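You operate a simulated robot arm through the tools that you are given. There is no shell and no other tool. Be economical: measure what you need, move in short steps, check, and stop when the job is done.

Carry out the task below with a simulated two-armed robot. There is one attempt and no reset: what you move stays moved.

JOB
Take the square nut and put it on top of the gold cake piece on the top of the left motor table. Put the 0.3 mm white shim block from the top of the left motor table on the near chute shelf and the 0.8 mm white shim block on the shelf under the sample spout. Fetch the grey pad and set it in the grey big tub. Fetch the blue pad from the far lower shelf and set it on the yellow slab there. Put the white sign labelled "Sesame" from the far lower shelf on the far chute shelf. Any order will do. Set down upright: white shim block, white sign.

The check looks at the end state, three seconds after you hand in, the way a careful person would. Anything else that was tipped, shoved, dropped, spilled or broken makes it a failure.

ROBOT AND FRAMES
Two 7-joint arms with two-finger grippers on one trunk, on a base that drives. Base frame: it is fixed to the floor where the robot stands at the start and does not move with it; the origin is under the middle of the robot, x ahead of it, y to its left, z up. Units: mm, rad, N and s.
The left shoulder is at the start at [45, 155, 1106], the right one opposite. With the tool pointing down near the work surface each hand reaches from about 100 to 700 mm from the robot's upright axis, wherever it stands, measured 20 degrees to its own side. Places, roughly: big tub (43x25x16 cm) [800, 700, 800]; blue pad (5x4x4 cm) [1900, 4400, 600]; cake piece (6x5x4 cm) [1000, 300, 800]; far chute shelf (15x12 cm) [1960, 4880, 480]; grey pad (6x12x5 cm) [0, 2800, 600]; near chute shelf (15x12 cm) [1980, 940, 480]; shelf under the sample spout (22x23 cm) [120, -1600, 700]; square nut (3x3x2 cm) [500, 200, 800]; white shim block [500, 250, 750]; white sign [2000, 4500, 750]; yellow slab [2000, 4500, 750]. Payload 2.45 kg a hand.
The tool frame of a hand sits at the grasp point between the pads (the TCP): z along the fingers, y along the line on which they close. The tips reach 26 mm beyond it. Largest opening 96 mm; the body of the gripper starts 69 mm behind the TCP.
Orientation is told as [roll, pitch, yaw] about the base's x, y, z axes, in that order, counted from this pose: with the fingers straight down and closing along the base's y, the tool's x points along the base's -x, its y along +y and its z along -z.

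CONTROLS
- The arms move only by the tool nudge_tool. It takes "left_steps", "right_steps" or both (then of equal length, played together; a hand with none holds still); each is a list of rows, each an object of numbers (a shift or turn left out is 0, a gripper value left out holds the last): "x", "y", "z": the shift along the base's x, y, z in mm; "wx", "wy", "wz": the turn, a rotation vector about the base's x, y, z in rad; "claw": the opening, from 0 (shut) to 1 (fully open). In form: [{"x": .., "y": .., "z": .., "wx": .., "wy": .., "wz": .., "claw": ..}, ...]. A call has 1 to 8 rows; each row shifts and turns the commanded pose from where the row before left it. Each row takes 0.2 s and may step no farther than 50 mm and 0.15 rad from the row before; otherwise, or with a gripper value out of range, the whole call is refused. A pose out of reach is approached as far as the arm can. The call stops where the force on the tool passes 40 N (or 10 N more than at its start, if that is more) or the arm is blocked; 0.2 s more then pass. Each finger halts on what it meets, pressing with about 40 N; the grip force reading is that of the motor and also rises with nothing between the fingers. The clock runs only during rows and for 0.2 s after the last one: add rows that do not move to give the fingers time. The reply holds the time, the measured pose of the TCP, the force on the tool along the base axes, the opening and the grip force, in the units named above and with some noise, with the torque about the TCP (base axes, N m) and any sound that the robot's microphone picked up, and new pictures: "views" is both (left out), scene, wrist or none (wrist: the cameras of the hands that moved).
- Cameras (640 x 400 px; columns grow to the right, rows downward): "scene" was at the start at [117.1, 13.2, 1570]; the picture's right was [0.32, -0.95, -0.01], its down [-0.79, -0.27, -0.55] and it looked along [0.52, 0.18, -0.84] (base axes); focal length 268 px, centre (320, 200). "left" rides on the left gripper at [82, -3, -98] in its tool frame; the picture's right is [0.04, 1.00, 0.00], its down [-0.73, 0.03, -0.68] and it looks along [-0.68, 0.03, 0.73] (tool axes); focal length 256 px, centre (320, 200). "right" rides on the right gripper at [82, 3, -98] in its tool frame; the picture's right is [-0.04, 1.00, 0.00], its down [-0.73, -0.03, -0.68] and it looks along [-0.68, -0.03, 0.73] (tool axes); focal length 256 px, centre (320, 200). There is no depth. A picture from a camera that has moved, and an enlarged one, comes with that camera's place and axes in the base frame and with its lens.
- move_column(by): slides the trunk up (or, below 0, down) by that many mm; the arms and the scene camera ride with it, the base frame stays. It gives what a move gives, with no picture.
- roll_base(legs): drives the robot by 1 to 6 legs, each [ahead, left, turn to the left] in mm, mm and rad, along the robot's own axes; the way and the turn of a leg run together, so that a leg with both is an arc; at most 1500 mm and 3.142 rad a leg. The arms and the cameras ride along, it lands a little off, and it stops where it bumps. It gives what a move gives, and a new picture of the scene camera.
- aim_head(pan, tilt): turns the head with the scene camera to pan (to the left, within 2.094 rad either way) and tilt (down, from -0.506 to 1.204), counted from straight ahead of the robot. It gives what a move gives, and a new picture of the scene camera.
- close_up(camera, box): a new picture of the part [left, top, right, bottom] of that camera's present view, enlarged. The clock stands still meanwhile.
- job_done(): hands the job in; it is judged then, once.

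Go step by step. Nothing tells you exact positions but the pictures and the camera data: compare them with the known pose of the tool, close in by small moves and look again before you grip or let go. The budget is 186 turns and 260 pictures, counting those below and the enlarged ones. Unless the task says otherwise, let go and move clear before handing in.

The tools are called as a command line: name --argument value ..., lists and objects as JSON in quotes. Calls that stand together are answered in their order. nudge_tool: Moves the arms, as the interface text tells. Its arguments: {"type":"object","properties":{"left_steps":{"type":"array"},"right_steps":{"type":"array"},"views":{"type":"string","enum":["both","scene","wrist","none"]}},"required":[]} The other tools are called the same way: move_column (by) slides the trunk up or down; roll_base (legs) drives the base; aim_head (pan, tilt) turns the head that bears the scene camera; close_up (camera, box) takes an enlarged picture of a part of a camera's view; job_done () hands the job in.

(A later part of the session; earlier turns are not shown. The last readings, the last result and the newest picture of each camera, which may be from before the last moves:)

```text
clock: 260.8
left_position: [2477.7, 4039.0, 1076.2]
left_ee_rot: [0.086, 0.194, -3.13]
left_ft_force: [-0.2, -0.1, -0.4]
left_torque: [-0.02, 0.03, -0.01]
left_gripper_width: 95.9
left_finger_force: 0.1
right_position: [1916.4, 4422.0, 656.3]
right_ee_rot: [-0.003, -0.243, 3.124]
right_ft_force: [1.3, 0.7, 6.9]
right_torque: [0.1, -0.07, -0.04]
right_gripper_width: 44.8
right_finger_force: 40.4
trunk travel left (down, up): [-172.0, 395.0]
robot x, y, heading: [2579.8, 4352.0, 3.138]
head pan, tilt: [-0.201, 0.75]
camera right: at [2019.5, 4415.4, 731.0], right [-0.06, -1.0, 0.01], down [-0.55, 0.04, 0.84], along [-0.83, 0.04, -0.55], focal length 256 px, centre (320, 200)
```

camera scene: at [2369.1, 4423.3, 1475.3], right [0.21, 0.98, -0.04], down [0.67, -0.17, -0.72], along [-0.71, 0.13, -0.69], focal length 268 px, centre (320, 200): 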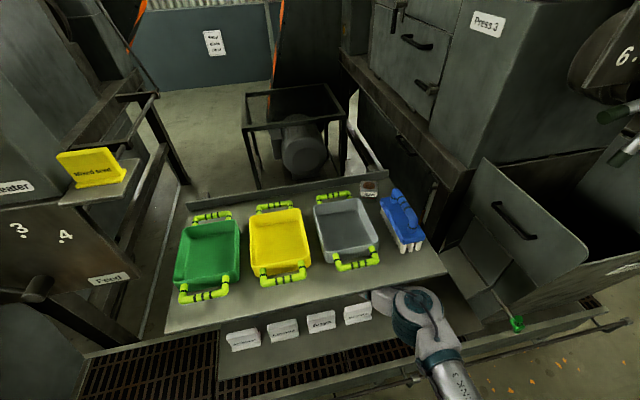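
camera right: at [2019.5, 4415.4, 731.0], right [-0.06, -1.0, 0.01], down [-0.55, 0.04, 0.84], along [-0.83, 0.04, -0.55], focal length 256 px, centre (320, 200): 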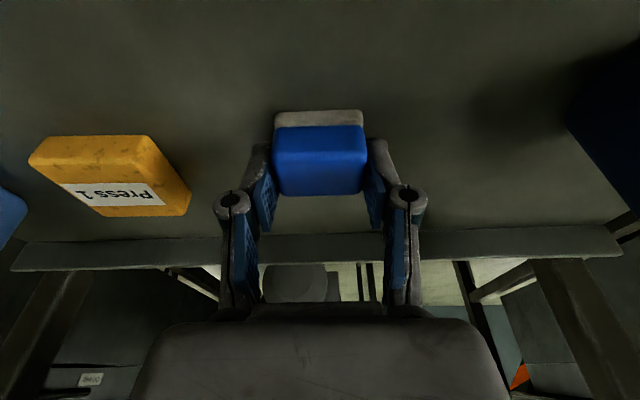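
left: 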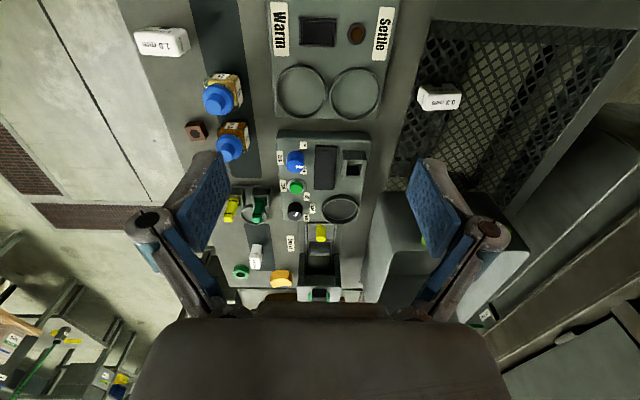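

Pad gripped (45 mm); the shelf is at z≈627 then, and the slab's top ≈658. I lift with a little more tilt to stay below the upper shelf.

nudge_tool --right_steps '[{"z": 8, "wy": 0.04}, {"z": 10, "wy": 0.07}, {"z": 12, "wy": 0.07}, {"z": 12, "x": -6, "wy": 0.06}, {}, {}, {}, {}]' --views "both"

```text
clock: 262.8
left_position: [2485.7, 4033.9, 1079.0]
left_ee_rot: [0.085, 0.185, -3.128]
left_ft_force: [0.6, -0.7, -0.1]
left_torque: [-0.01, 0.01, -0.02]
left_gripper_width: 95.9
left_finger_force: 0.0
right_position: [1943.8, 4407.8, 659.8]
right_ee_rot: [-0.003, -0.409, -3.137]
right_ft_force: [-1.5, 1.4, 0.2]
right_torque: [-0.01, -0.04, 0.03]
right_gripper_width: 45.0
right_finger_force: 40.2
trunk travel left (down, up): [-172.0, 395.0]
robot x, y, heading: [2579.6, 4349.4, 3.136]
head pan, tilt: [-0.201, 0.75]
stopped in row 8 (right hand): the arm was blocked; the commanded pose is now the measured one
camera scene: at [2360.0, 4357.1, 1477.9], right [0.2, 0.98, 0.01], down [0.68, -0.13, -0.72], along [-0.71, 0.15, -0.69], focal length 268 px, centre (320, 200)
camera right: at [2057.5, 4403.9, 716.4], right [-0.03, -1.0, 0.01], down [-0.4, 0.02, 0.92], along [-0.92, 0.03, -0.4], focal length 256 px, centre (320, 200)
```

scene: 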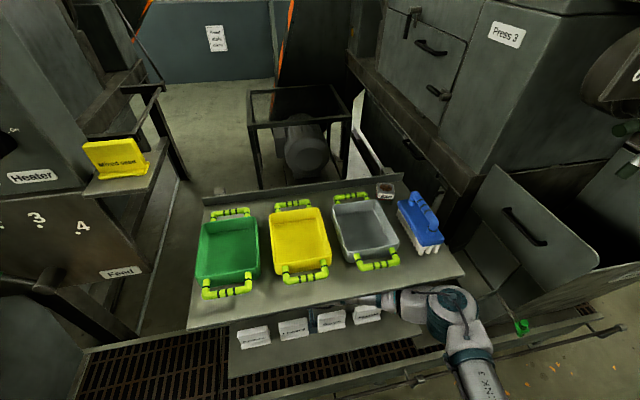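
right: 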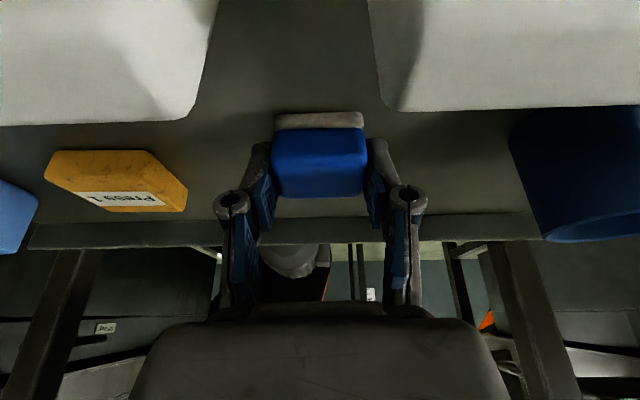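

The forearm touched the upper shelf's underside; the trays are undisturbed. More tilt lowers the wrist, so I raise the pad while tilting further.

nudge_tool --right_steps '[{"x": -10, "z": 8, "wy": 0.09}, {"x": -10, "z": 9, "wy": 0.09}, {"x": -8, "z": 9, "wy": 0.07}, {"z": 8, "wy": 0.05}, {}, {}, {}, {}]' --views "both"

```text
clock: 264.6
left_position: [2483.8, 4034.7, 1076.6]
left_ee_rot: [0.082, 0.189, -3.13]
left_ft_force: [-0.4, -0.8, -0.2]
left_torque: [-0.01, 0.0, -0.02]
left_gripper_width: 96.0
left_finger_force: 0.1
right_position: [1910.1, 4411.9, 695.4]
right_ee_rot: [0.0, -0.718, 3.136]
right_ft_force: [0.1, 0.5, -0.2]
right_torque: [0.0, -0.02, 0.02]
right_gripper_width: 45.0
right_finger_force: 40.4
trunk travel left (down, up): [-172.0, 395.0]
robot x, y, heading: [2581.0, 4351.4, 3.14]
head pan, tilt: [-0.201, 0.75]
camera scene: at [2361.1, 4366.3, 1476.6], right [0.2, 0.98, 0.0], down [0.67, -0.14, -0.73], along [-0.71, 0.15, -0.69], focal length 268 px, centre (320, 200)
camera right: at [2036.2, 4406.5, 714.6], right [-0.04, -1.0, 0.03], down [-0.11, 0.03, 0.99], along [-0.99, 0.03, -0.11], focal length 256 px, centre (320, 200)
```

scene: 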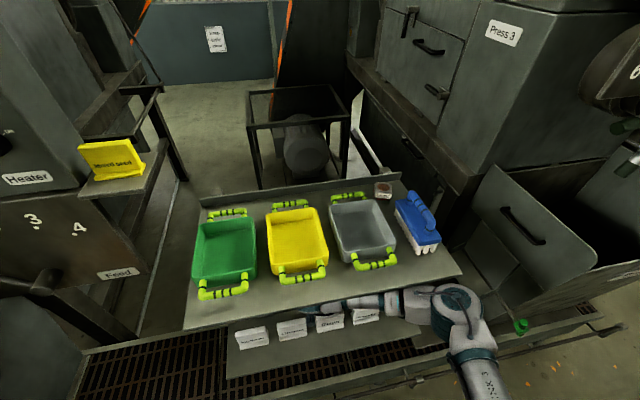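
right: 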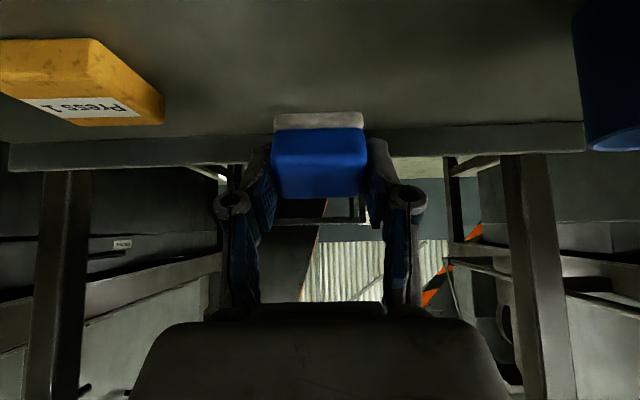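

Now lateral toward the slab, a little higher.

nudge_tool --right_steps '[{"z": 7}, {"y": 30}, {"y": 35}, {"y": 35}, {"y": 25}, {}, {}, {}]' --views "both"

```text
clock: 266.4
left_position: [2487.6, 4049.0, 1081.1]
left_ee_rot: [0.093, 0.188, -3.128]
left_ft_force: [0.5, -1.3, 0.0]
left_torque: [0.01, -0.02, -0.02]
left_gripper_width: 96.2
left_finger_force: 0.1
right_position: [1911.6, 4547.6, 706.5]
right_ee_rot: [0.014, -0.726, 3.125]
right_ft_force: [0.0, 1.6, 0.2]
right_torque: [-0.07, 0.01, 0.08]
right_gripper_width: 44.9
right_finger_force: 39.6
trunk travel left (down, up): [-172.0, 395.0]
robot x, y, heading: [2583.3, 4357.8, 3.135]
head pan, tilt: [-0.201, 0.75]
camera scene: at [2370.0, 4386.0, 1478.2], right [0.2, 0.98, -0.01], down [0.67, -0.15, -0.73], along [-0.71, 0.14, -0.69], focal length 268 px, centre (320, 200)
camera right: at [2038.0, 4543.0, 724.2], right [-0.04, -1.0, 0.04], down [-0.1, 0.04, 0.99], along [-0.99, 0.03, -0.1], focal length 256 px, centre (320, 200)
```

scene: 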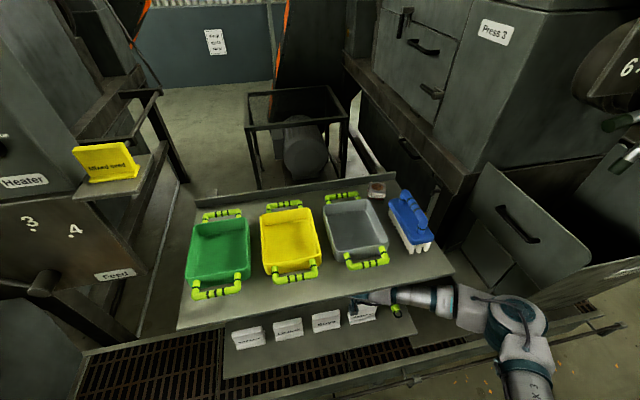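
right: 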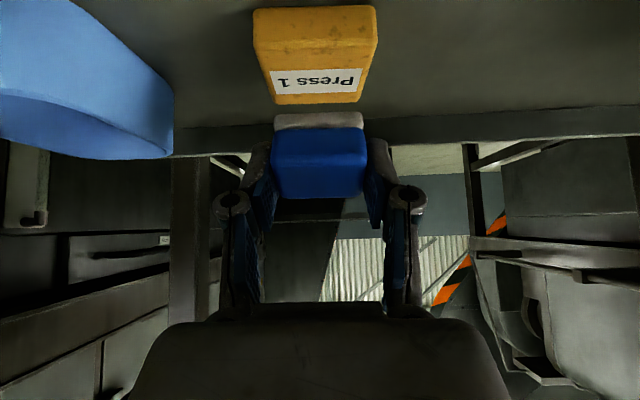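

Aligned in y; the slab is a bit nearer than the pad. I shift x +15, then lower while reducing the tilt.

nudge_tool --right_steps '[{"x": 8}, {"x": 7}, {"z": -4, "wy": -0.06}, {"z": -4, "wy": -0.06}, {"z": -3, "wy": -0.05}, {}, {}, {}]' --views "wrist"

```text
clock: 268.1
left_position: [2485.5, 4042.1, 1079.6]
left_ee_rot: [0.089, 0.186, -3.128]
left_ft_force: [-0.4, 0.5, 0.0]
left_torque: [0.02, -0.03, 0.02]
left_gripper_width: 96.0
left_finger_force: 0.1
right_position: [1926.6, 4541.6, 696.8]
right_ee_rot: [0.009, -0.555, 3.132]
right_ft_force: [-0.2, 0.4, -1.0]
right_torque: [-0.02, -0.03, 0.07]
right_gripper_width: 45.1
right_finger_force: 40.3
trunk travel left (down, up): [-172.0, 395.0]
robot x, y, heading: [2582.8, 4353.2, 3.133]
head pan, tilt: [-0.201, 0.75]
camera right: at [2046.8, 4537.3, 735.3], right [-0.04, -1.0, 0.03], down [-0.27, 0.04, 0.96], along [-0.96, 0.03, -0.27], focal length 256 px, centre (320, 200)
```

right: 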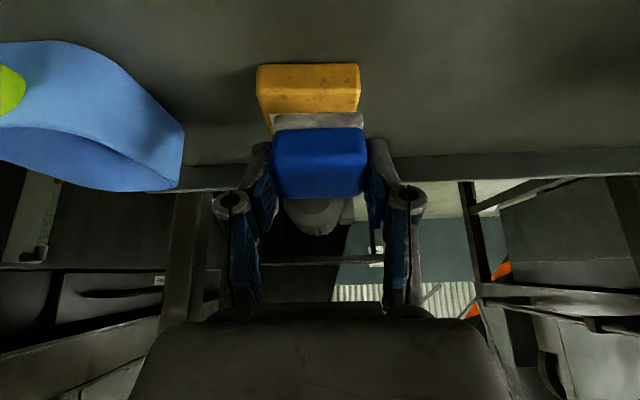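

The slab turns out thinner (top ≈643, x 1875–1930). I shift back x −18 and lower further.

nudge_tool --right_steps '[{"x": -9}, {"x": -9}, {"z": -6, "wy": -0.03}, {"z": -6, "wy": -0.03}, {"z": -5, "wy": -0.03}, {}, {}, {}]' --views "wrist"

```text
clock: 269.9
left_position: [2486.9, 4035.9, 1077.8]
left_ee_rot: [0.083, 0.185, -3.128]
left_ft_force: [0.0, 0.3, -0.5]
left_torque: [0.0, 0.02, -0.03]
left_gripper_width: 95.9
left_finger_force: 0.1
right_position: [1907.9, 4536.4, 680.7]
right_ee_rot: [-0.002, -0.466, 3.137]
right_ft_force: [-0.8, -0.2, -0.2]
right_torque: [-0.03, 0.0, 0.01]
right_gripper_width: 44.9
right_finger_force: 40.3
trunk travel left (down, up): [-172.0, 395.0]
robot x, y, heading: [2586.1, 4350.5, 3.13]
head pan, tilt: [-0.201, 0.75]
camera right: at [2024.6, 4532.3, 730.4], right [-0.04, -1.0, 0.02], down [-0.35, 0.03, 0.94], along [-0.94, 0.03, -0.35], focal length 256 px, centre (320, 200)
```

right: 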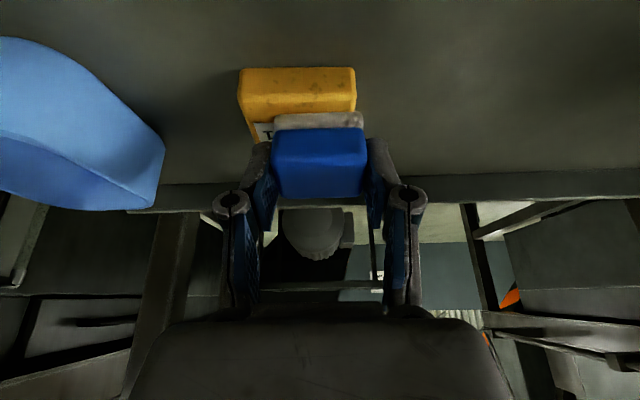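

nudge_tool --right_steps '[{"y": 9}, {}, {"z": -3, "wy": -0.02}, {"z": -3, "wy": -0.02}, {"z": -3}, {"z": -2}, {}, {}]' --views "wrist"

```text
clock: 271.8
left_position: [2488.5, 4034.6, 1077.8]
left_ee_rot: [0.082, 0.182, -3.13]
left_ft_force: [-0.2, 0.2, 0.6]
left_torque: [0.02, 0.0, -0.02]
left_gripper_width: 95.7
left_finger_force: 0.1
right_position: [1908.7, 4544.7, 672.6]
right_ee_rot: [0.0, -0.431, 3.136]
right_ft_force: [-4.1, 3.8, 27.4]
right_torque: [0.13, -0.17, 0.05]
right_gripper_width: 44.9
right_finger_force: 39.8
trunk travel left (down, up): [-172.0, 395.0]
robot x, y, heading: [2582.5, 4351.1, 3.138]
head pan, tilt: [-0.201, 0.75]
camera right: at [2023.2, 4540.1, 726.5], right [-0.04, -1.0, 0.02], down [-0.38, 0.03, 0.92], along [-0.92, 0.03, -0.38], focal length 256 px, centre (320, 200)
```

right: 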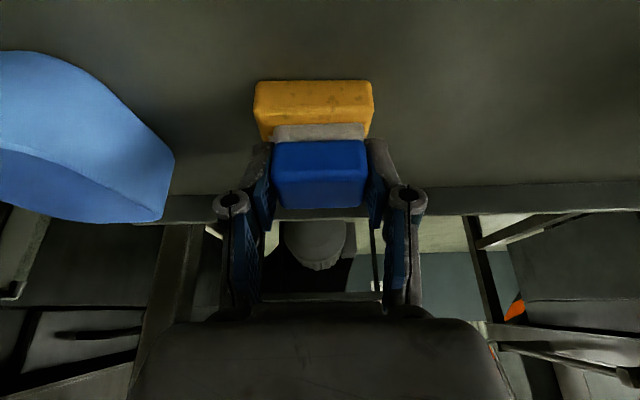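

Contact (27 N) with the pad on the slab. I release and withdraw upward with growing tilt.

nudge_tool --right_steps '[{"z": 2}, {"claw": 0.65}, {}, {"x": 3, "z": 9, "wy": 0.09}, {"x": 3, "z": 9, "wy": 0.09}, {"z": 10, "wy": 0.09}, {"z": 10, "wy": 0.07}, {}]' --views "both"

```text
clock: 273.6
left_position: [2486.5, 4035.2, 1076.8]
left_ee_rot: [0.082, 0.185, -3.128]
left_ft_force: [0.5, 0.3, 0.0]
left_torque: [-0.02, 0.0, -0.02]
left_gripper_width: 95.8
left_finger_force: 0.0
right_position: [1914.6, 4544.9, 708.8]
right_ee_rot: [0.001, -0.766, 3.134]
right_ft_force: [0.6, 0.4, 0.1]
right_torque: [-0.03, 0.05, -0.02]
right_gripper_width: 62.3
right_finger_force: 0.0
trunk travel left (down, up): [-172.0, 395.0]
robot x, y, heading: [2583.4, 4347.3, 3.138]
head pan, tilt: [-0.201, 0.75]
camera scene: at [2370.0, 4369.4, 1478.4], right [0.2, 0.98, 0.0], down [0.67, -0.14, -0.73], along [-0.71, 0.15, -0.68], focal length 268 px, centre (320, 200)
camera right: at [2040.4, 4540.6, 722.1], right [-0.03, -1.0, 0.03], down [-0.06, 0.03, 1.0], along [-1.0, 0.03, -0.06], focal length 256 px, centre (320, 200)
```

scene: 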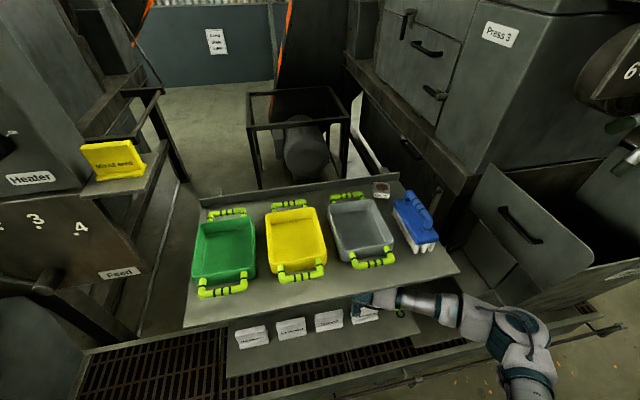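
right: 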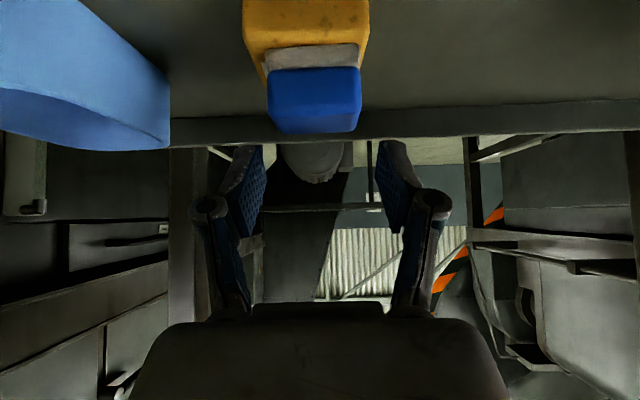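

The pad sits on the yellow slab. I withdraw the hand over the signs and out.

nudge_tool --right_steps '[{"x": 4, "z": 11}, {"x": 4, "z": 11}, {"x": 35}, {"x": 40}, {"x": 45}, {"x": 45}, {"x": 45}, {}]' --views "scene"

```text
clock: 275.4
left_position: [2486.9, 4035.6, 1076.7]
left_ee_rot: [0.083, 0.187, -3.13]
left_ft_force: [-0.6, 0.3, 0.1]
left_torque: [-0.01, -0.02, 0.0]
left_gripper_width: 95.9
left_finger_force: 0.1
right_position: [2133.6, 4544.0, 733.6]
right_ee_rot: [0.001, -0.766, 3.134]
right_ft_force: [0.4, 0.6, 0.1]
right_torque: [-0.01, 0.01, -0.02]
right_gripper_width: 62.3
right_finger_force: 0.0
trunk travel left (down, up): [-172.0, 395.0]
robot x, y, heading: [2579.4, 4349.1, 3.136]
head pan, tilt: [-0.201, 0.75]
camera scene: at [2370.8, 4369.8, 1478.4], right [0.2, 0.98, 0.0], down [0.67, -0.14, -0.73], along [-0.71, 0.15, -0.68], focal length 268 px, centre (320, 200)
```

scene: 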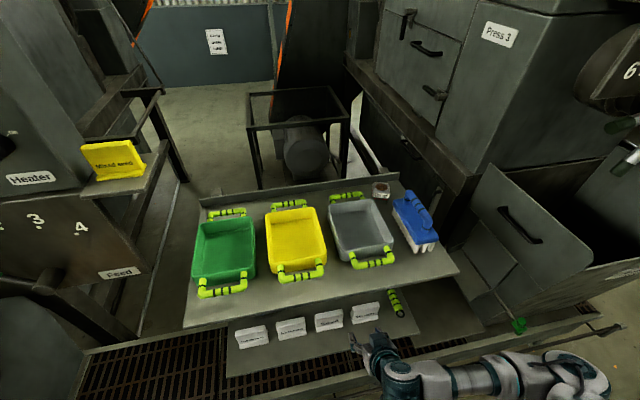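

All signs stand. I straighten the hand, turn to the diagonal heading and lower the trunk a bit more.

nudge_tool --right_steps '[{"x": 30, "z": 10, "wy": -0.11}, {"x": 30, "z": 10, "wy": -0.11}, {"x": 25, "z": 10, "wy": -0.11}, {"x": 20, "z": 10, "wy": -0.11}, {"x": 20, "z": 10, "wy": -0.11}, {"z": 10, "wy": -0.11}, {"z": 10, "wy": -0.1}, {}]' --views "none"

roll_base --legs '[[0, 0, -0.6], [110, 20, 0]]'

move_column --by -70

aim_head --pan 0.1 --tilt 0.85

```text
clock: 277.1
left_position: [2487.8, 4034.2, 1077.6]
left_ee_rot: [0.082, 0.184, -3.13]
left_ft_force: [0.8, 0.3, -0.1]
left_torque: [0.02, 0.0, 0.01]
left_gripper_width: 96.0
left_finger_force: 0.0
right_position: [2214.0, 4535.4, 787.8]
right_ee_rot: [-0.004, -0.005, 3.139]
right_ft_force: [-0.1, -0.8, -0.2]
right_torque: [-0.02, -0.03, 0.03]
right_gripper_width: 62.2
right_finger_force: 0.0
right hand out of reach, approached as far as the arm can: row 1, 2, 3
trunk travel left (down, up): [-172.0, 395.0]
robot x, y, heading: [2582.0, 4352.8, 3.139]
head pan, tilt: [-0.201, 0.75]
```

```text
clock: 280.0
left_position: [2226.3, 4193.0, 1079.9]
left_ee_rot: [0.087, 0.187, 2.562]
left_ft_force: [0.1, 0.9, 1.4]
left_torque: [-0.02, 0.02, 0.01]
left_gripper_width: 95.7
left_finger_force: 0.0
right_position: [2279.4, 4759.6, 785.1]
right_ee_rot: [0.002, -0.006, 2.546]
right_ft_force: [-0.6, 0.4, -0.6]
right_torque: [-0.03, 0.02, -0.02]
right_gripper_width: 62.7
right_finger_force: 0.1
trunk travel left (down, up): [-172.0, 395.0]
robot x, y, heading: [2481.5, 4400.1, 2.544]
head pan, tilt: [-0.201, 0.75]
camera scene: at [2318.5, 4537.2, 1478.4], right [0.72, 0.7, 0.0], down [0.48, -0.49, -0.73], along [-0.51, 0.52, -0.68], focal length 268 px, centre (320, 200)
```

scene: 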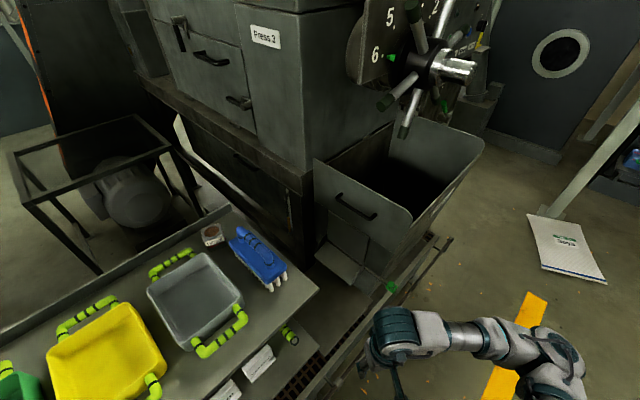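

```text
clock: 281.1
left_position: [2210.4, 4197.3, 1004.8]
left_ee_rot: [0.08, 0.246, 2.565]
left_ft_force: [-14.8, 16.2, 12.3]
left_torque: [0.68, -0.37, 1.3]
left_gripper_width: 96.0
left_finger_force: 0.0
right_position: [2278.3, 4754.0, 718.7]
right_ee_rot: [-0.005, -0.009, 2.545]
right_ft_force: [0.0, -0.4, 0.8]
right_torque: [0.03, 0.03, -0.02]
right_gripper_width: 62.3
right_finger_force: 0.1
trunk travel left (down, up): [-102.0, 465.0]
robot x, y, heading: [2479.0, 4397.6, 2.55]
head pan, tilt: [-0.201, 0.75]
```

```text
clock: 281.9
left_position: [2209.3, 4197.5, 1003.7]
left_ee_rot: [0.08, 0.252, 2.563]
left_ft_force: [-7.9, 17.2, 18.8]
left_torque: [0.85, -0.7, 1.05]
left_gripper_width: 96.3
left_finger_force: 0.0
right_position: [2278.4, 4755.7, 718.0]
right_ee_rot: [-0.003, -0.008, 2.545]
right_ft_force: [-0.4, 0.0, 0.1]
right_torque: [-0.01, 0.04, -0.01]
right_gripper_width: 62.4
right_finger_force: 0.1
trunk travel left (down, up): [-102.0, 465.0]
robot x, y, heading: [2477.3, 4399.0, 2.545]
head pan, tilt: [0.099, 0.85]
camera scene: at [2239.0, 4553.6, 1386.5], right [0.48, 0.88, 0.0], down [0.66, -0.36, -0.66], along [-0.58, 0.31, -0.75], focal length 268 px, centre (320, 200)
```

scene: 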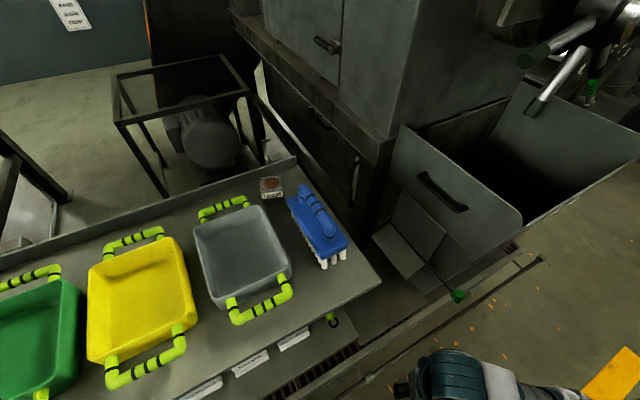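

The left hand is pressed against the robot's own lowered torso. I move it up and forward to free it.

nudge_tool --left_steps '[{"x": -15, "y": 10, "z": 35}, {"x": -15, "y": 10, "z": 40}, {"z": 40}, {"wy": 0.1}, {"wy": 0.1}, {}]' --views "both"

```text
clock: 283.3
left_position: [2160.6, 4250.4, 1070.1]
left_ee_rot: [0.192, 0.084, 2.581]
left_ft_force: [-1.2, 0.8, 0.8]
left_torque: [0.02, -0.02, -0.03]
left_gripper_width: 96.1
left_finger_force: 0.1
left hand out of reach, approached as far as the arm can: row 1, 2, 3
right_position: [2279.3, 4755.5, 716.8]
right_ee_rot: [0.0, -0.007, 2.545]
right_ft_force: [-0.5, -0.6, 0.1]
right_torque: [-0.01, 0.01, -0.02]
right_gripper_width: 62.6
right_finger_force: 0.1
trunk travel left (down, up): [-102.0, 465.0]
robot x, y, heading: [2479.4, 4403.1, 2.544]
head pan, tilt: [0.099, 0.85]
camera scene: at [2238.7, 4553.9, 1386.4], right [0.48, 0.88, 0.0], down [0.66, -0.36, -0.66], along [-0.58, 0.31, -0.75], focal length 268 px, centre (320, 200)
camera left: at [2235.0, 4229.4, 1173.2], right [-0.5, -0.84, 0.19], down [-0.61, 0.5, 0.61], along [-0.61, 0.19, -0.77], focal length 256 px, centre (320, 200)
```

scene: 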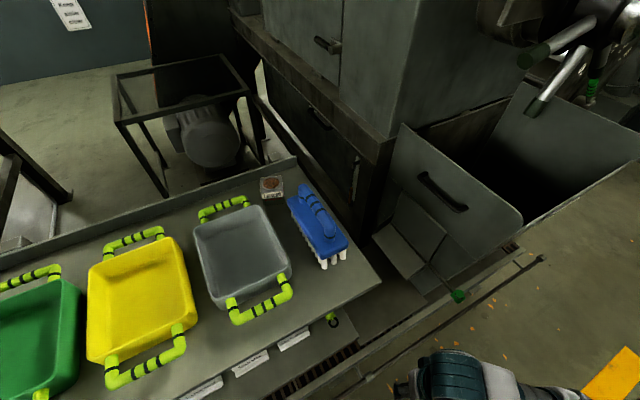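
left: 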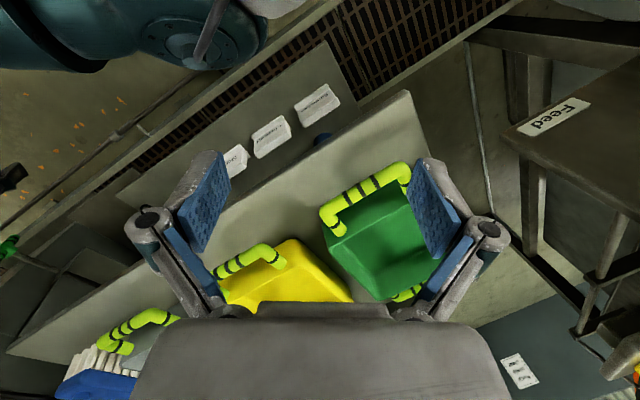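

The left hand is free now. I turn the right hand so it closes along x and bring it in front of the gap between the Sesame sign and the scoop.

nudge_tool --right_steps '[{"wz": -0.139, "y": -14, "z": -4}, {"wz": -0.139, "y": -14, "z": -4}, {"wz": -0.139, "y": -14, "z": -4}, {"wz": -0.139, "y": -14, "z": -4}, {"wz": -0.139, "y": -14, "z": -4}, {"wz": -0.139, "y": -14, "z": -4}, {"wz": -0.14, "y": -14, "z": -4}, {}]' --views "none"

nudge_tool --right_steps '[{"x": -30}, {"x": -30}, {"x": -30}, {}, {}, {}]' --views "both"

```text
clock: 285.1
left_position: [2162.1, 4250.3, 1069.8]
left_ee_rot: [0.193, 0.082, 2.581]
left_ft_force: [0.8, -1.1, 0.3]
left_torque: [0.0, 0.01, -0.01]
left_gripper_width: 96.0
left_finger_force: 0.0
right_position: [2271.5, 4656.9, 687.3]
right_ee_rot: [-0.006, -0.008, 1.572]
right_ft_force: [0.5, -0.7, 0.5]
right_torque: [-0.02, 0.03, 0.01]
right_gripper_width: 62.6
right_finger_force: 0.1
right hand out of reach, approached as far as the arm can: row 5
trunk travel left (down, up): [-102.0, 465.0]
robot x, y, heading: [2482.4, 4398.3, 2.542]
head pan, tilt: [0.099, 0.85]
```

```text
clock: 286.5
left_position: [2161.7, 4249.5, 1069.1]
left_ee_rot: [0.192, 0.082, 2.581]
left_ft_force: [0.1, -0.4, -0.1]
left_torque: [0.0, 0.01, 0.01]
left_gripper_width: 95.8
left_finger_force: 0.1
right_position: [2181.6, 4656.7, 687.0]
right_ee_rot: [-0.002, -0.009, 1.572]
right_ft_force: [0.9, 0.2, 0.2]
right_torque: [0.08, -0.01, 0.02]
right_gripper_width: 62.2
right_finger_force: 0.0
trunk travel left (down, up): [-102.0, 465.0]
robot x, y, heading: [2478.2, 4397.3, 2.546]
head pan, tilt: [0.099, 0.85]
camera scene: at [2237.7, 4552.8, 1386.4], right [0.48, 0.88, 0.0], down [0.66, -0.36, -0.66], along [-0.58, 0.31, -0.75], focal length 268 px, centre (320, 200)
camera right: at [2178.2, 4574.5, 785.1], right [-1.0, 0.04, 0.0], down [0.03, 0.73, 0.69], along [0.03, 0.68, -0.73], focal length 256 px, centre (320, 200)
```

scene: 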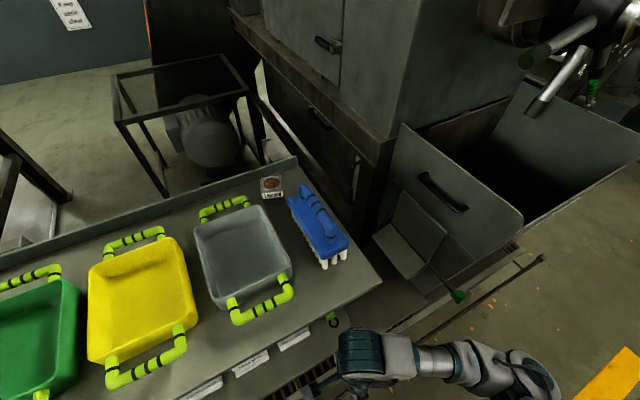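
right: 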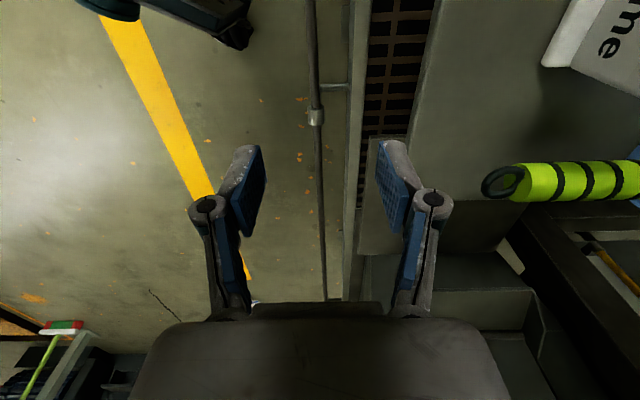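

nudge_tool --right_steps '[{"y": -8, "z": -12}, {"x": -30}, {"x": -30}, {"x": -15}, {}, {}, {}]' --views "wrist"

```text
clock: 288.1
left_position: [2160.5, 4251.3, 1070.6]
left_ee_rot: [0.192, 0.084, 2.581]
left_ft_force: [-0.3, -0.7, 0.0]
left_torque: [-0.02, 0.01, 0.04]
left_gripper_width: 96.1
left_finger_force: 0.1
right_position: [2107.3, 4649.7, 675.9]
right_ee_rot: [-0.003, -0.008, 1.574]
right_ft_force: [-0.2, 0.4, 1.0]
right_torque: [-0.01, 0.0, 0.01]
right_gripper_width: 62.4
right_finger_force: 0.0
trunk travel left (down, up): [-102.0, 465.0]
robot x, y, heading: [2481.7, 4398.4, 2.544]
head pan, tilt: [0.099, 0.85]
camera right: at [2103.5, 4567.1, 773.2], right [-1.0, 0.04, 0.0], down [0.03, 0.73, 0.69], along [0.03, 0.68, -0.73], focal length 256 px, centre (320, 200)
```

right: 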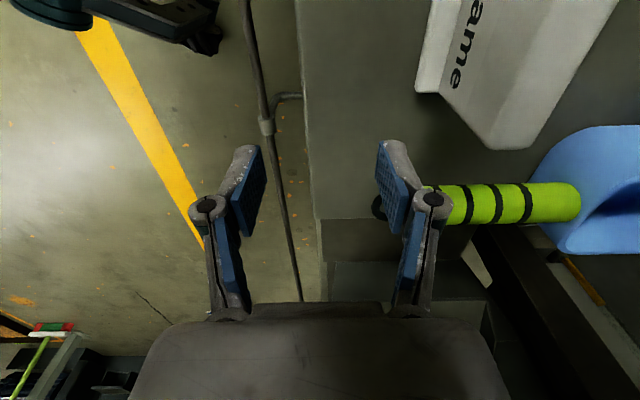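

The gap between the sign's edge (y≈4622) and the scoop handle (≈4662) is ~40 mm; I centre in it at y≈4642 and slide in.

nudge_tool --right_steps '[{"y": -7}, {}, {"x": -20}, {"x": -20}, {"x": -20}, {}, {}, {}]' --views "wrist"

```text
clock: 289.9
left_position: [2161.1, 4250.0, 1070.1]
left_ee_rot: [0.19, 0.083, 2.581]
left_ft_force: [0.4, -0.2, 0.8]
left_torque: [-0.01, 0.0, -0.01]
left_gripper_width: 96.0
left_finger_force: 0.1
right_position: [2048.2, 4642.7, 676.3]
right_ee_rot: [-0.004, -0.008, 1.573]
right_ft_force: [0.0, 1.1, 0.8]
right_torque: [0.02, -0.03, 0.01]
right_gripper_width: 62.6
right_finger_force: 0.0
trunk travel left (down, up): [-102.0, 465.0]
robot x, y, heading: [2479.9, 4398.1, 2.547]
head pan, tilt: [0.099, 0.85]
camera right: at [2043.5, 4559.4, 773.5], right [-1.0, 0.04, 0.0], down [0.03, 0.73, 0.69], along [0.03, 0.68, -0.73], focal length 256 px, centre (320, 200)
```

right: 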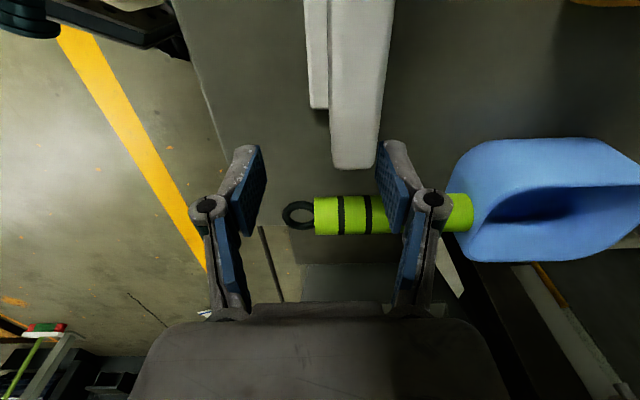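

nudge_tool --right_steps '[{"x": -9}, {"x": -9}, {}, {}, {"y": -12}, {"y": -12}, {}, {}]' --views "wrist"

```text
clock: 291.7
left_position: [2161.0, 4250.1, 1070.7]
left_ee_rot: [0.193, 0.082, 2.578]
left_ft_force: [-0.5, 0.3, -0.2]
left_torque: [0.0, 0.04, -0.01]
left_gripper_width: 96.3
left_finger_force: 0.1
right_position: [2029.2, 4618.6, 677.4]
right_ee_rot: [-0.003, -0.008, 1.572]
right_ft_force: [-0.1, -1.1, 0.4]
right_torque: [0.01, 0.04, -0.02]
right_gripper_width: 62.5
right_finger_force: 0.0
trunk travel left (down, up): [-102.0, 465.0]
robot x, y, heading: [2479.0, 4399.6, 2.547]
head pan, tilt: [0.099, 0.85]
camera right: at [2025.5, 4534.9, 773.3], right [-1.0, 0.04, 0.0], down [0.03, 0.73, 0.69], along [0.03, 0.68, -0.73], focal length 256 px, centre (320, 200)
```

right: 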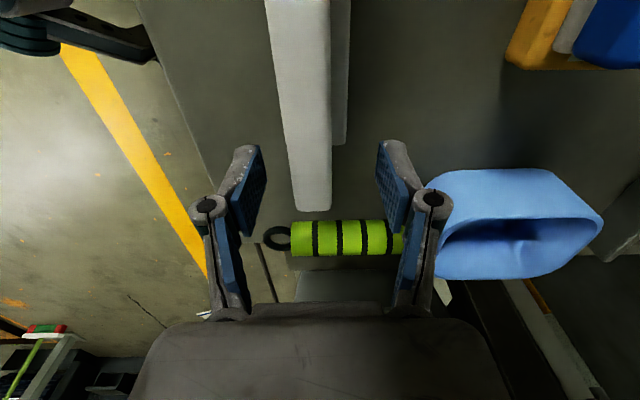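

The sign's plate is centred between the fingers. I slide farther along it and close.

nudge_tool --right_steps '[{"y": -12}, {"y": -12}, {}, {}, {"claw": 0.3}, {"claw": 0.0}, {}, {}]' --views "wrist"

```text
clock: 293.5
left_position: [2160.9, 4250.3, 1069.8]
left_ee_rot: [0.192, 0.083, 2.582]
left_ft_force: [0.9, -0.4, -0.6]
left_torque: [0.03, -0.01, -0.03]
left_gripper_width: 95.9
left_finger_force: 0.0
right_position: [2029.2, 4595.1, 676.2]
right_ee_rot: [-0.004, -0.008, 1.573]
right_ft_force: [-0.3, 0.2, 1.1]
right_torque: [0.0, 0.0, -0.01]
right_gripper_width: 16.6
right_finger_force: 39.5
trunk travel left (down, up): [-102.0, 465.0]
robot x, y, heading: [2475.2, 4398.8, 2.546]
head pan, tilt: [0.099, 0.85]
camera right: at [2024.5, 4511.6, 773.4], right [-1.0, 0.04, 0.0], down [0.03, 0.73, 0.69], along [0.03, 0.68, -0.73], focal length 256 px, centre (320, 200)
```

right: 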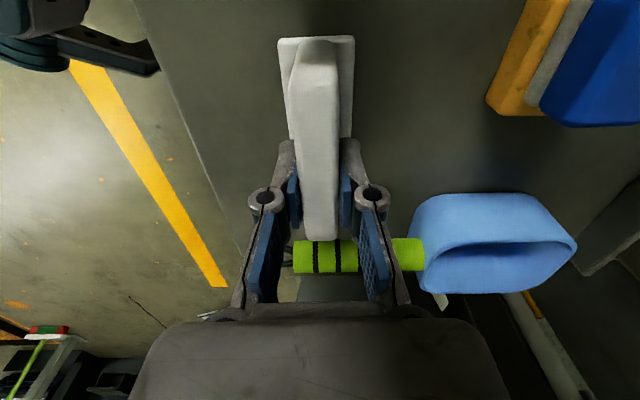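

Gripped (17 mm). I lift slightly and draw straight out toward the aisle.

nudge_tool --right_steps '[{"z": 5}, {"z": 5}, {}, {"x": 15}, {"x": 25}, {"x": 30}, {"x": 35}, {}]' --views "both"

```text
clock: 295.3
left_position: [2160.9, 4249.1, 1069.3]
left_ee_rot: [0.191, 0.084, 2.581]
left_ft_force: [0.1, 0.6, -1.3]
left_torque: [0.0, 0.01, 0.01]
left_gripper_width: 95.9
left_finger_force: 0.0
right_position: [2132.9, 4595.2, 689.3]
right_ee_rot: [-0.005, -0.008, 1.571]
right_ft_force: [0.5, -0.2, -0.8]
right_torque: [0.02, 0.0, -0.01]
right_gripper_width: 16.4
right_finger_force: 40.0
trunk travel left (down, up): [-102.0, 465.0]
robot x, y, heading: [2480.3, 4396.8, 2.544]
head pan, tilt: [0.099, 0.85]
camera scene: at [2237.0, 4552.7, 1386.2], right [0.48, 0.88, 0.0], down [0.66, -0.36, -0.66], along [-0.58, 0.31, -0.75], focal length 268 px, centre (320, 200)
camera right: at [2129.9, 4511.9, 785.3], right [-1.0, 0.04, 0.0], down [0.02, 0.73, 0.69], along [0.03, 0.68, -0.73], focal length 256 px, centre (320, 200)
```

scene: 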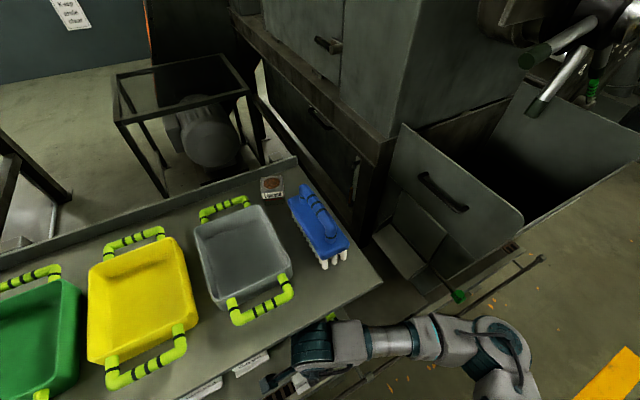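
right: 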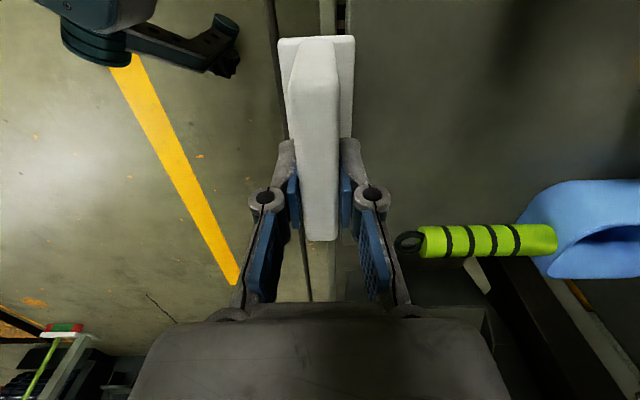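

The Sesame sign is out safely. I turn the hand back to its natural yaw while moving away, and edge the base closer to the far chute.

nudge_tool --right_steps '[{"x": 30, "z": 8}, {"wz": 0.139, "x": 20, "y": 18, "z": 8}, {"wz": 0.139, "x": 15, "y": 18, "z": 8}, {"wz": 0.139, "x": 15, "y": 20, "z": 8}, {"wz": 0.139, "x": 15, "y": 20, "z": 8}, {"wz": 0.139, "y": 20, "z": 8}, {"wz": 0.139, "y": 20}, {"wz": 0.139, "y": 10}]' --views "none"

roll_base --legs '[[25, -20, 0]]'

nudge_tool --right_steps '[{"x": -38, "y": 20}, {"x": -38, "y": 20}, {"x": -38, "y": 20}, {"x": -38, "y": 20}, {}, {}]' --views "both"

```text
clock: 297.1
left_position: [2162.0, 4251.3, 1070.4]
left_ee_rot: [0.192, 0.083, 2.582]
left_ft_force: [-0.3, -0.1, 0.3]
left_torque: [-0.02, -0.01, 0.0]
left_gripper_width: 96.1
left_finger_force: 0.1
right_position: [2229.9, 4721.0, 736.4]
right_ee_rot: [-0.001, -0.007, 2.548]
right_ft_force: [0.5, -0.7, -0.2]
right_torque: [-0.02, -0.01, 0.03]
right_gripper_width: 16.8
right_finger_force: 40.1
trunk travel left (down, up): [-102.0, 465.0]
robot x, y, heading: [2478.8, 4398.7, 2.546]
head pan, tilt: [0.099, 0.85]
```

```text
clock: 297.9
left_position: [2145.1, 4273.4, 1068.6]
left_ee_rot: [0.183, 0.084, 2.577]
left_ft_force: [-0.8, -0.3, 0.0]
left_torque: [-0.03, -0.02, 0.02]
left_gripper_width: 96.0
left_finger_force: 0.1
right_position: [2215.1, 4745.0, 735.8]
right_ee_rot: [-0.009, -0.005, 2.548]
right_ft_force: [0.1, -0.3, 0.0]
right_torque: [0.05, -0.05, 0.01]
right_gripper_width: 16.6
right_finger_force: 39.8
trunk travel left (down, up): [-102.0, 465.0]
robot x, y, heading: [2468.0, 4427.9, 2.549]
head pan, tilt: [0.099, 0.85]
camera scene: at [2223.9, 4579.3, 1386.2], right [0.48, 0.88, 0.0], down [0.66, -0.36, -0.66], along [-0.58, 0.31, -0.75], focal length 268 px, centre (320, 200)
```

scene: 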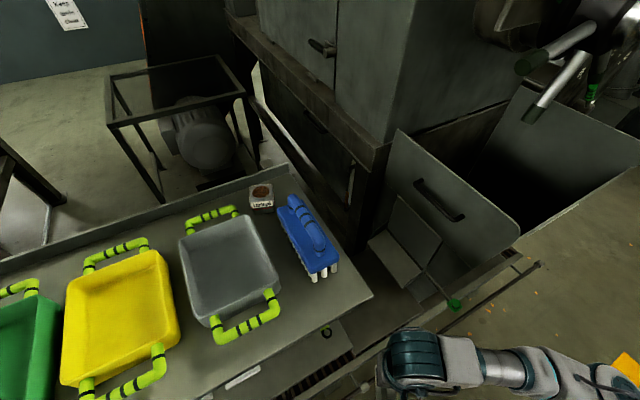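

```text
clock: 299.3
left_position: [2154.4, 4282.1, 1072.1]
left_ee_rot: [0.195, 0.08, 2.58]
left_ft_force: [-0.2, 0.6, 0.0]
left_torque: [-0.07, 0.07, 0.0]
left_gripper_width: 96.0
left_finger_force: 0.1
right_position: [2070.4, 4830.7, 736.1]
right_ee_rot: [0.0, -0.008, 2.548]
right_ft_force: [0.4, 1.0, -0.8]
right_torque: [-0.02, 0.02, 0.01]
right_gripper_width: 16.9
right_finger_force: 40.3
trunk travel left (down, up): [-102.0, 465.0]
robot x, y, heading: [2469.0, 4430.1, 2.547]
head pan, tilt: [0.099, 0.85]
camera scene: at [2232.6, 4592.5, 1386.1], right [0.48, 0.88, -0.01], down [0.66, -0.36, -0.66], along [-0.58, 0.31, -0.75], focal length 268 px, centre (320, 200)
camera right: at [2135.3, 4781.6, 831.9], right [-0.59, -0.81, 0.0], down [-0.59, 0.43, 0.69], along [-0.55, 0.41, -0.73], focal length 256 px, centre (320, 200)
```

scene: 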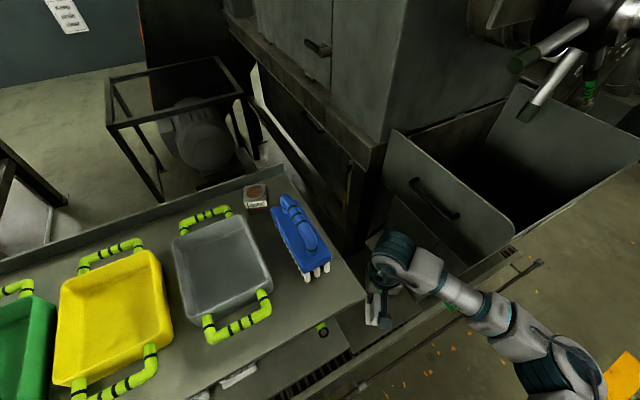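
right: 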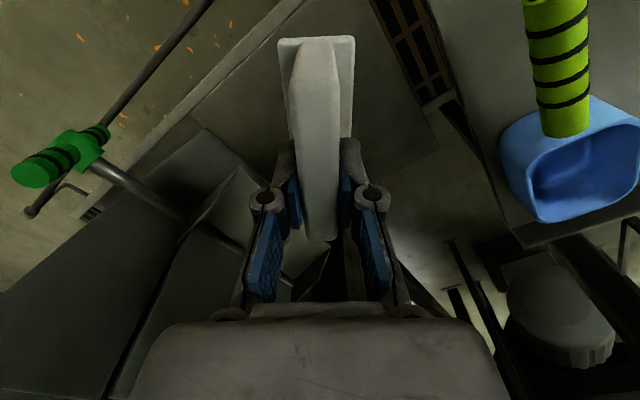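

The far plate's corner matches the near one's geometry (plate z≈470). I move over [1984, 4858] and descend.

nudge_tool --right_steps '[{"x": -29, "y": 9, "z": -25}, {"x": -29, "y": 9, "z": -25}, {"x": -28, "y": 9, "z": -25}, {"z": -35}, {"z": -30}, {"z": -25}, {}, {}]' --views "both"

```text
clock: 301.1
left_position: [2148.8, 4273.8, 1069.9]
left_ee_rot: [0.187, 0.081, 2.58]
left_ft_force: [-0.9, -0.5, -0.3]
left_torque: [0.01, 0.01, 0.0]
left_gripper_width: 95.9
left_finger_force: 0.0
right_position: [1981.7, 4851.2, 573.2]
right_ee_rot: [-0.009, -0.01, 2.547]
right_ft_force: [0.7, 0.8, -0.1]
right_torque: [-0.05, 0.01, -0.03]
right_gripper_width: 16.9
right_finger_force: 39.9
trunk travel left (down, up): [-102.0, 465.0]
robot x, y, heading: [2466.2, 4426.3, 2.545]
head pan, tilt: [0.099, 0.85]
camera scene: at [2226.0, 4583.0, 1386.1], right [0.48, 0.88, 0.0], down [0.66, -0.36, -0.66], along [-0.58, 0.31, -0.75], focal length 268 px, centre (320, 200)
camera right: at [2046.4, 4801.0, 669.7], right [-0.59, -0.81, -0.01], down [-0.59, 0.43, 0.69], along [-0.55, 0.41, -0.73], focal length 256 px, centre (320, 200)
```

scene: 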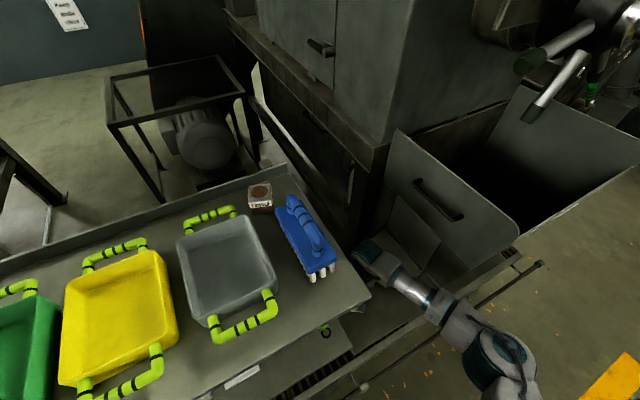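
right: 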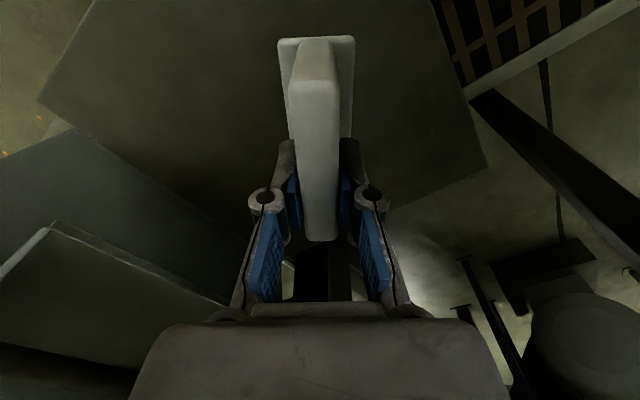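

nudge_tool --right_steps '[{"z": -20}, {"z": -16}, {}, {"z": -5}, {"z": -4}, {"z": -4}, {"z": -3}, {}]' --views "wrist"

```text
clock: 302.9
left_position: [2151.4, 4271.8, 1070.8]
left_ee_rot: [0.183, 0.078, 2.579]
left_ft_force: [0.0, 0.4, -0.2]
left_torque: [0.03, -0.02, 0.01]
left_gripper_width: 96.0
left_finger_force: 0.2
right_position: [1982.0, 4851.0, 526.9]
right_ee_rot: [-0.006, -0.017, 2.548]
right_ft_force: [3.5, -0.6, 33.3]
right_torque: [-0.34, -0.52, -0.02]
right_gripper_width: 16.6
right_finger_force: 40.1
trunk travel left (down, up): [-102.0, 465.0]
robot x, y, heading: [2468.8, 4424.8, 2.546]
head pan, tilt: [0.099, 0.85]
camera right: at [2046.9, 4801.1, 622.0], right [-0.59, -0.81, -0.01], down [-0.58, 0.42, 0.69], along [-0.55, 0.41, -0.72], focal length 256 px, centre (320, 200)
```

right: 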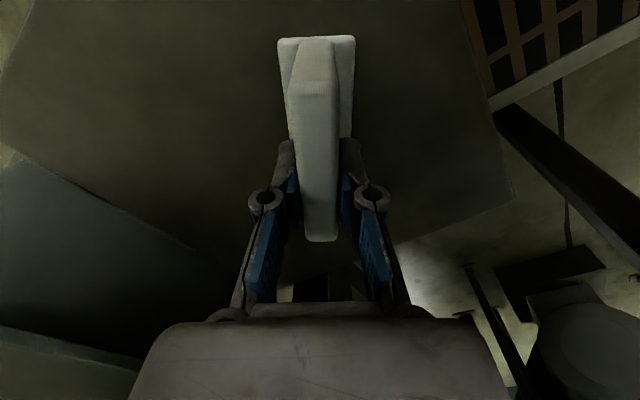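

Contact at 33 N. I ease off, release and lift straight up.

nudge_tool --right_steps '[{"z": 3}, {}, {"claw": 0.5}, {}, {"z": 20}, {"z": 40}, {"z": 45}, {"z": 45}]' --views "wrist"

```text
clock: 304.7
left_position: [2150.0, 4272.5, 1069.4]
left_ee_rot: [0.184, 0.08, 2.58]
left_ft_force: [-0.2, -0.5, 0.2]
left_torque: [-0.02, -0.03, 0.02]
left_gripper_width: 95.9
left_finger_force: 0.0
right_position: [1981.6, 4850.0, 674.3]
right_ee_rot: [-0.009, -0.01, 2.549]
right_ft_force: [0.6, -0.5, -0.3]
right_torque: [-0.01, -0.01, 0.02]
right_gripper_width: 48.0
right_finger_force: 0.1
trunk travel left (down, up): [-102.0, 465.0]
robot x, y, heading: [2466.6, 4428.2, 2.547]
head pan, tilt: [0.099, 0.85]
camera right: at [2046.5, 4799.5, 770.7], right [-0.59, -0.81, -0.01], down [-0.59, 0.43, 0.69], along [-0.55, 0.41, -0.73], focal length 256 px, centre (320, 200)
```

right: 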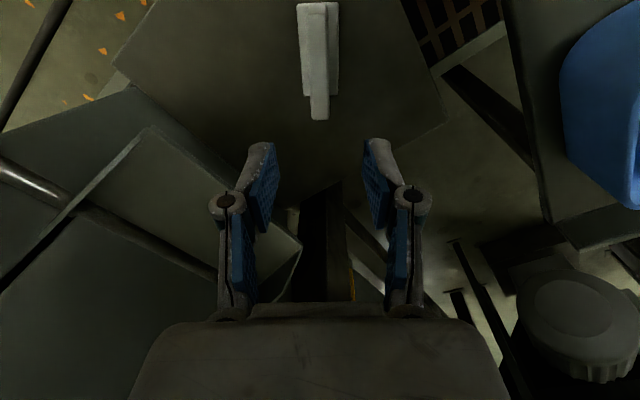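

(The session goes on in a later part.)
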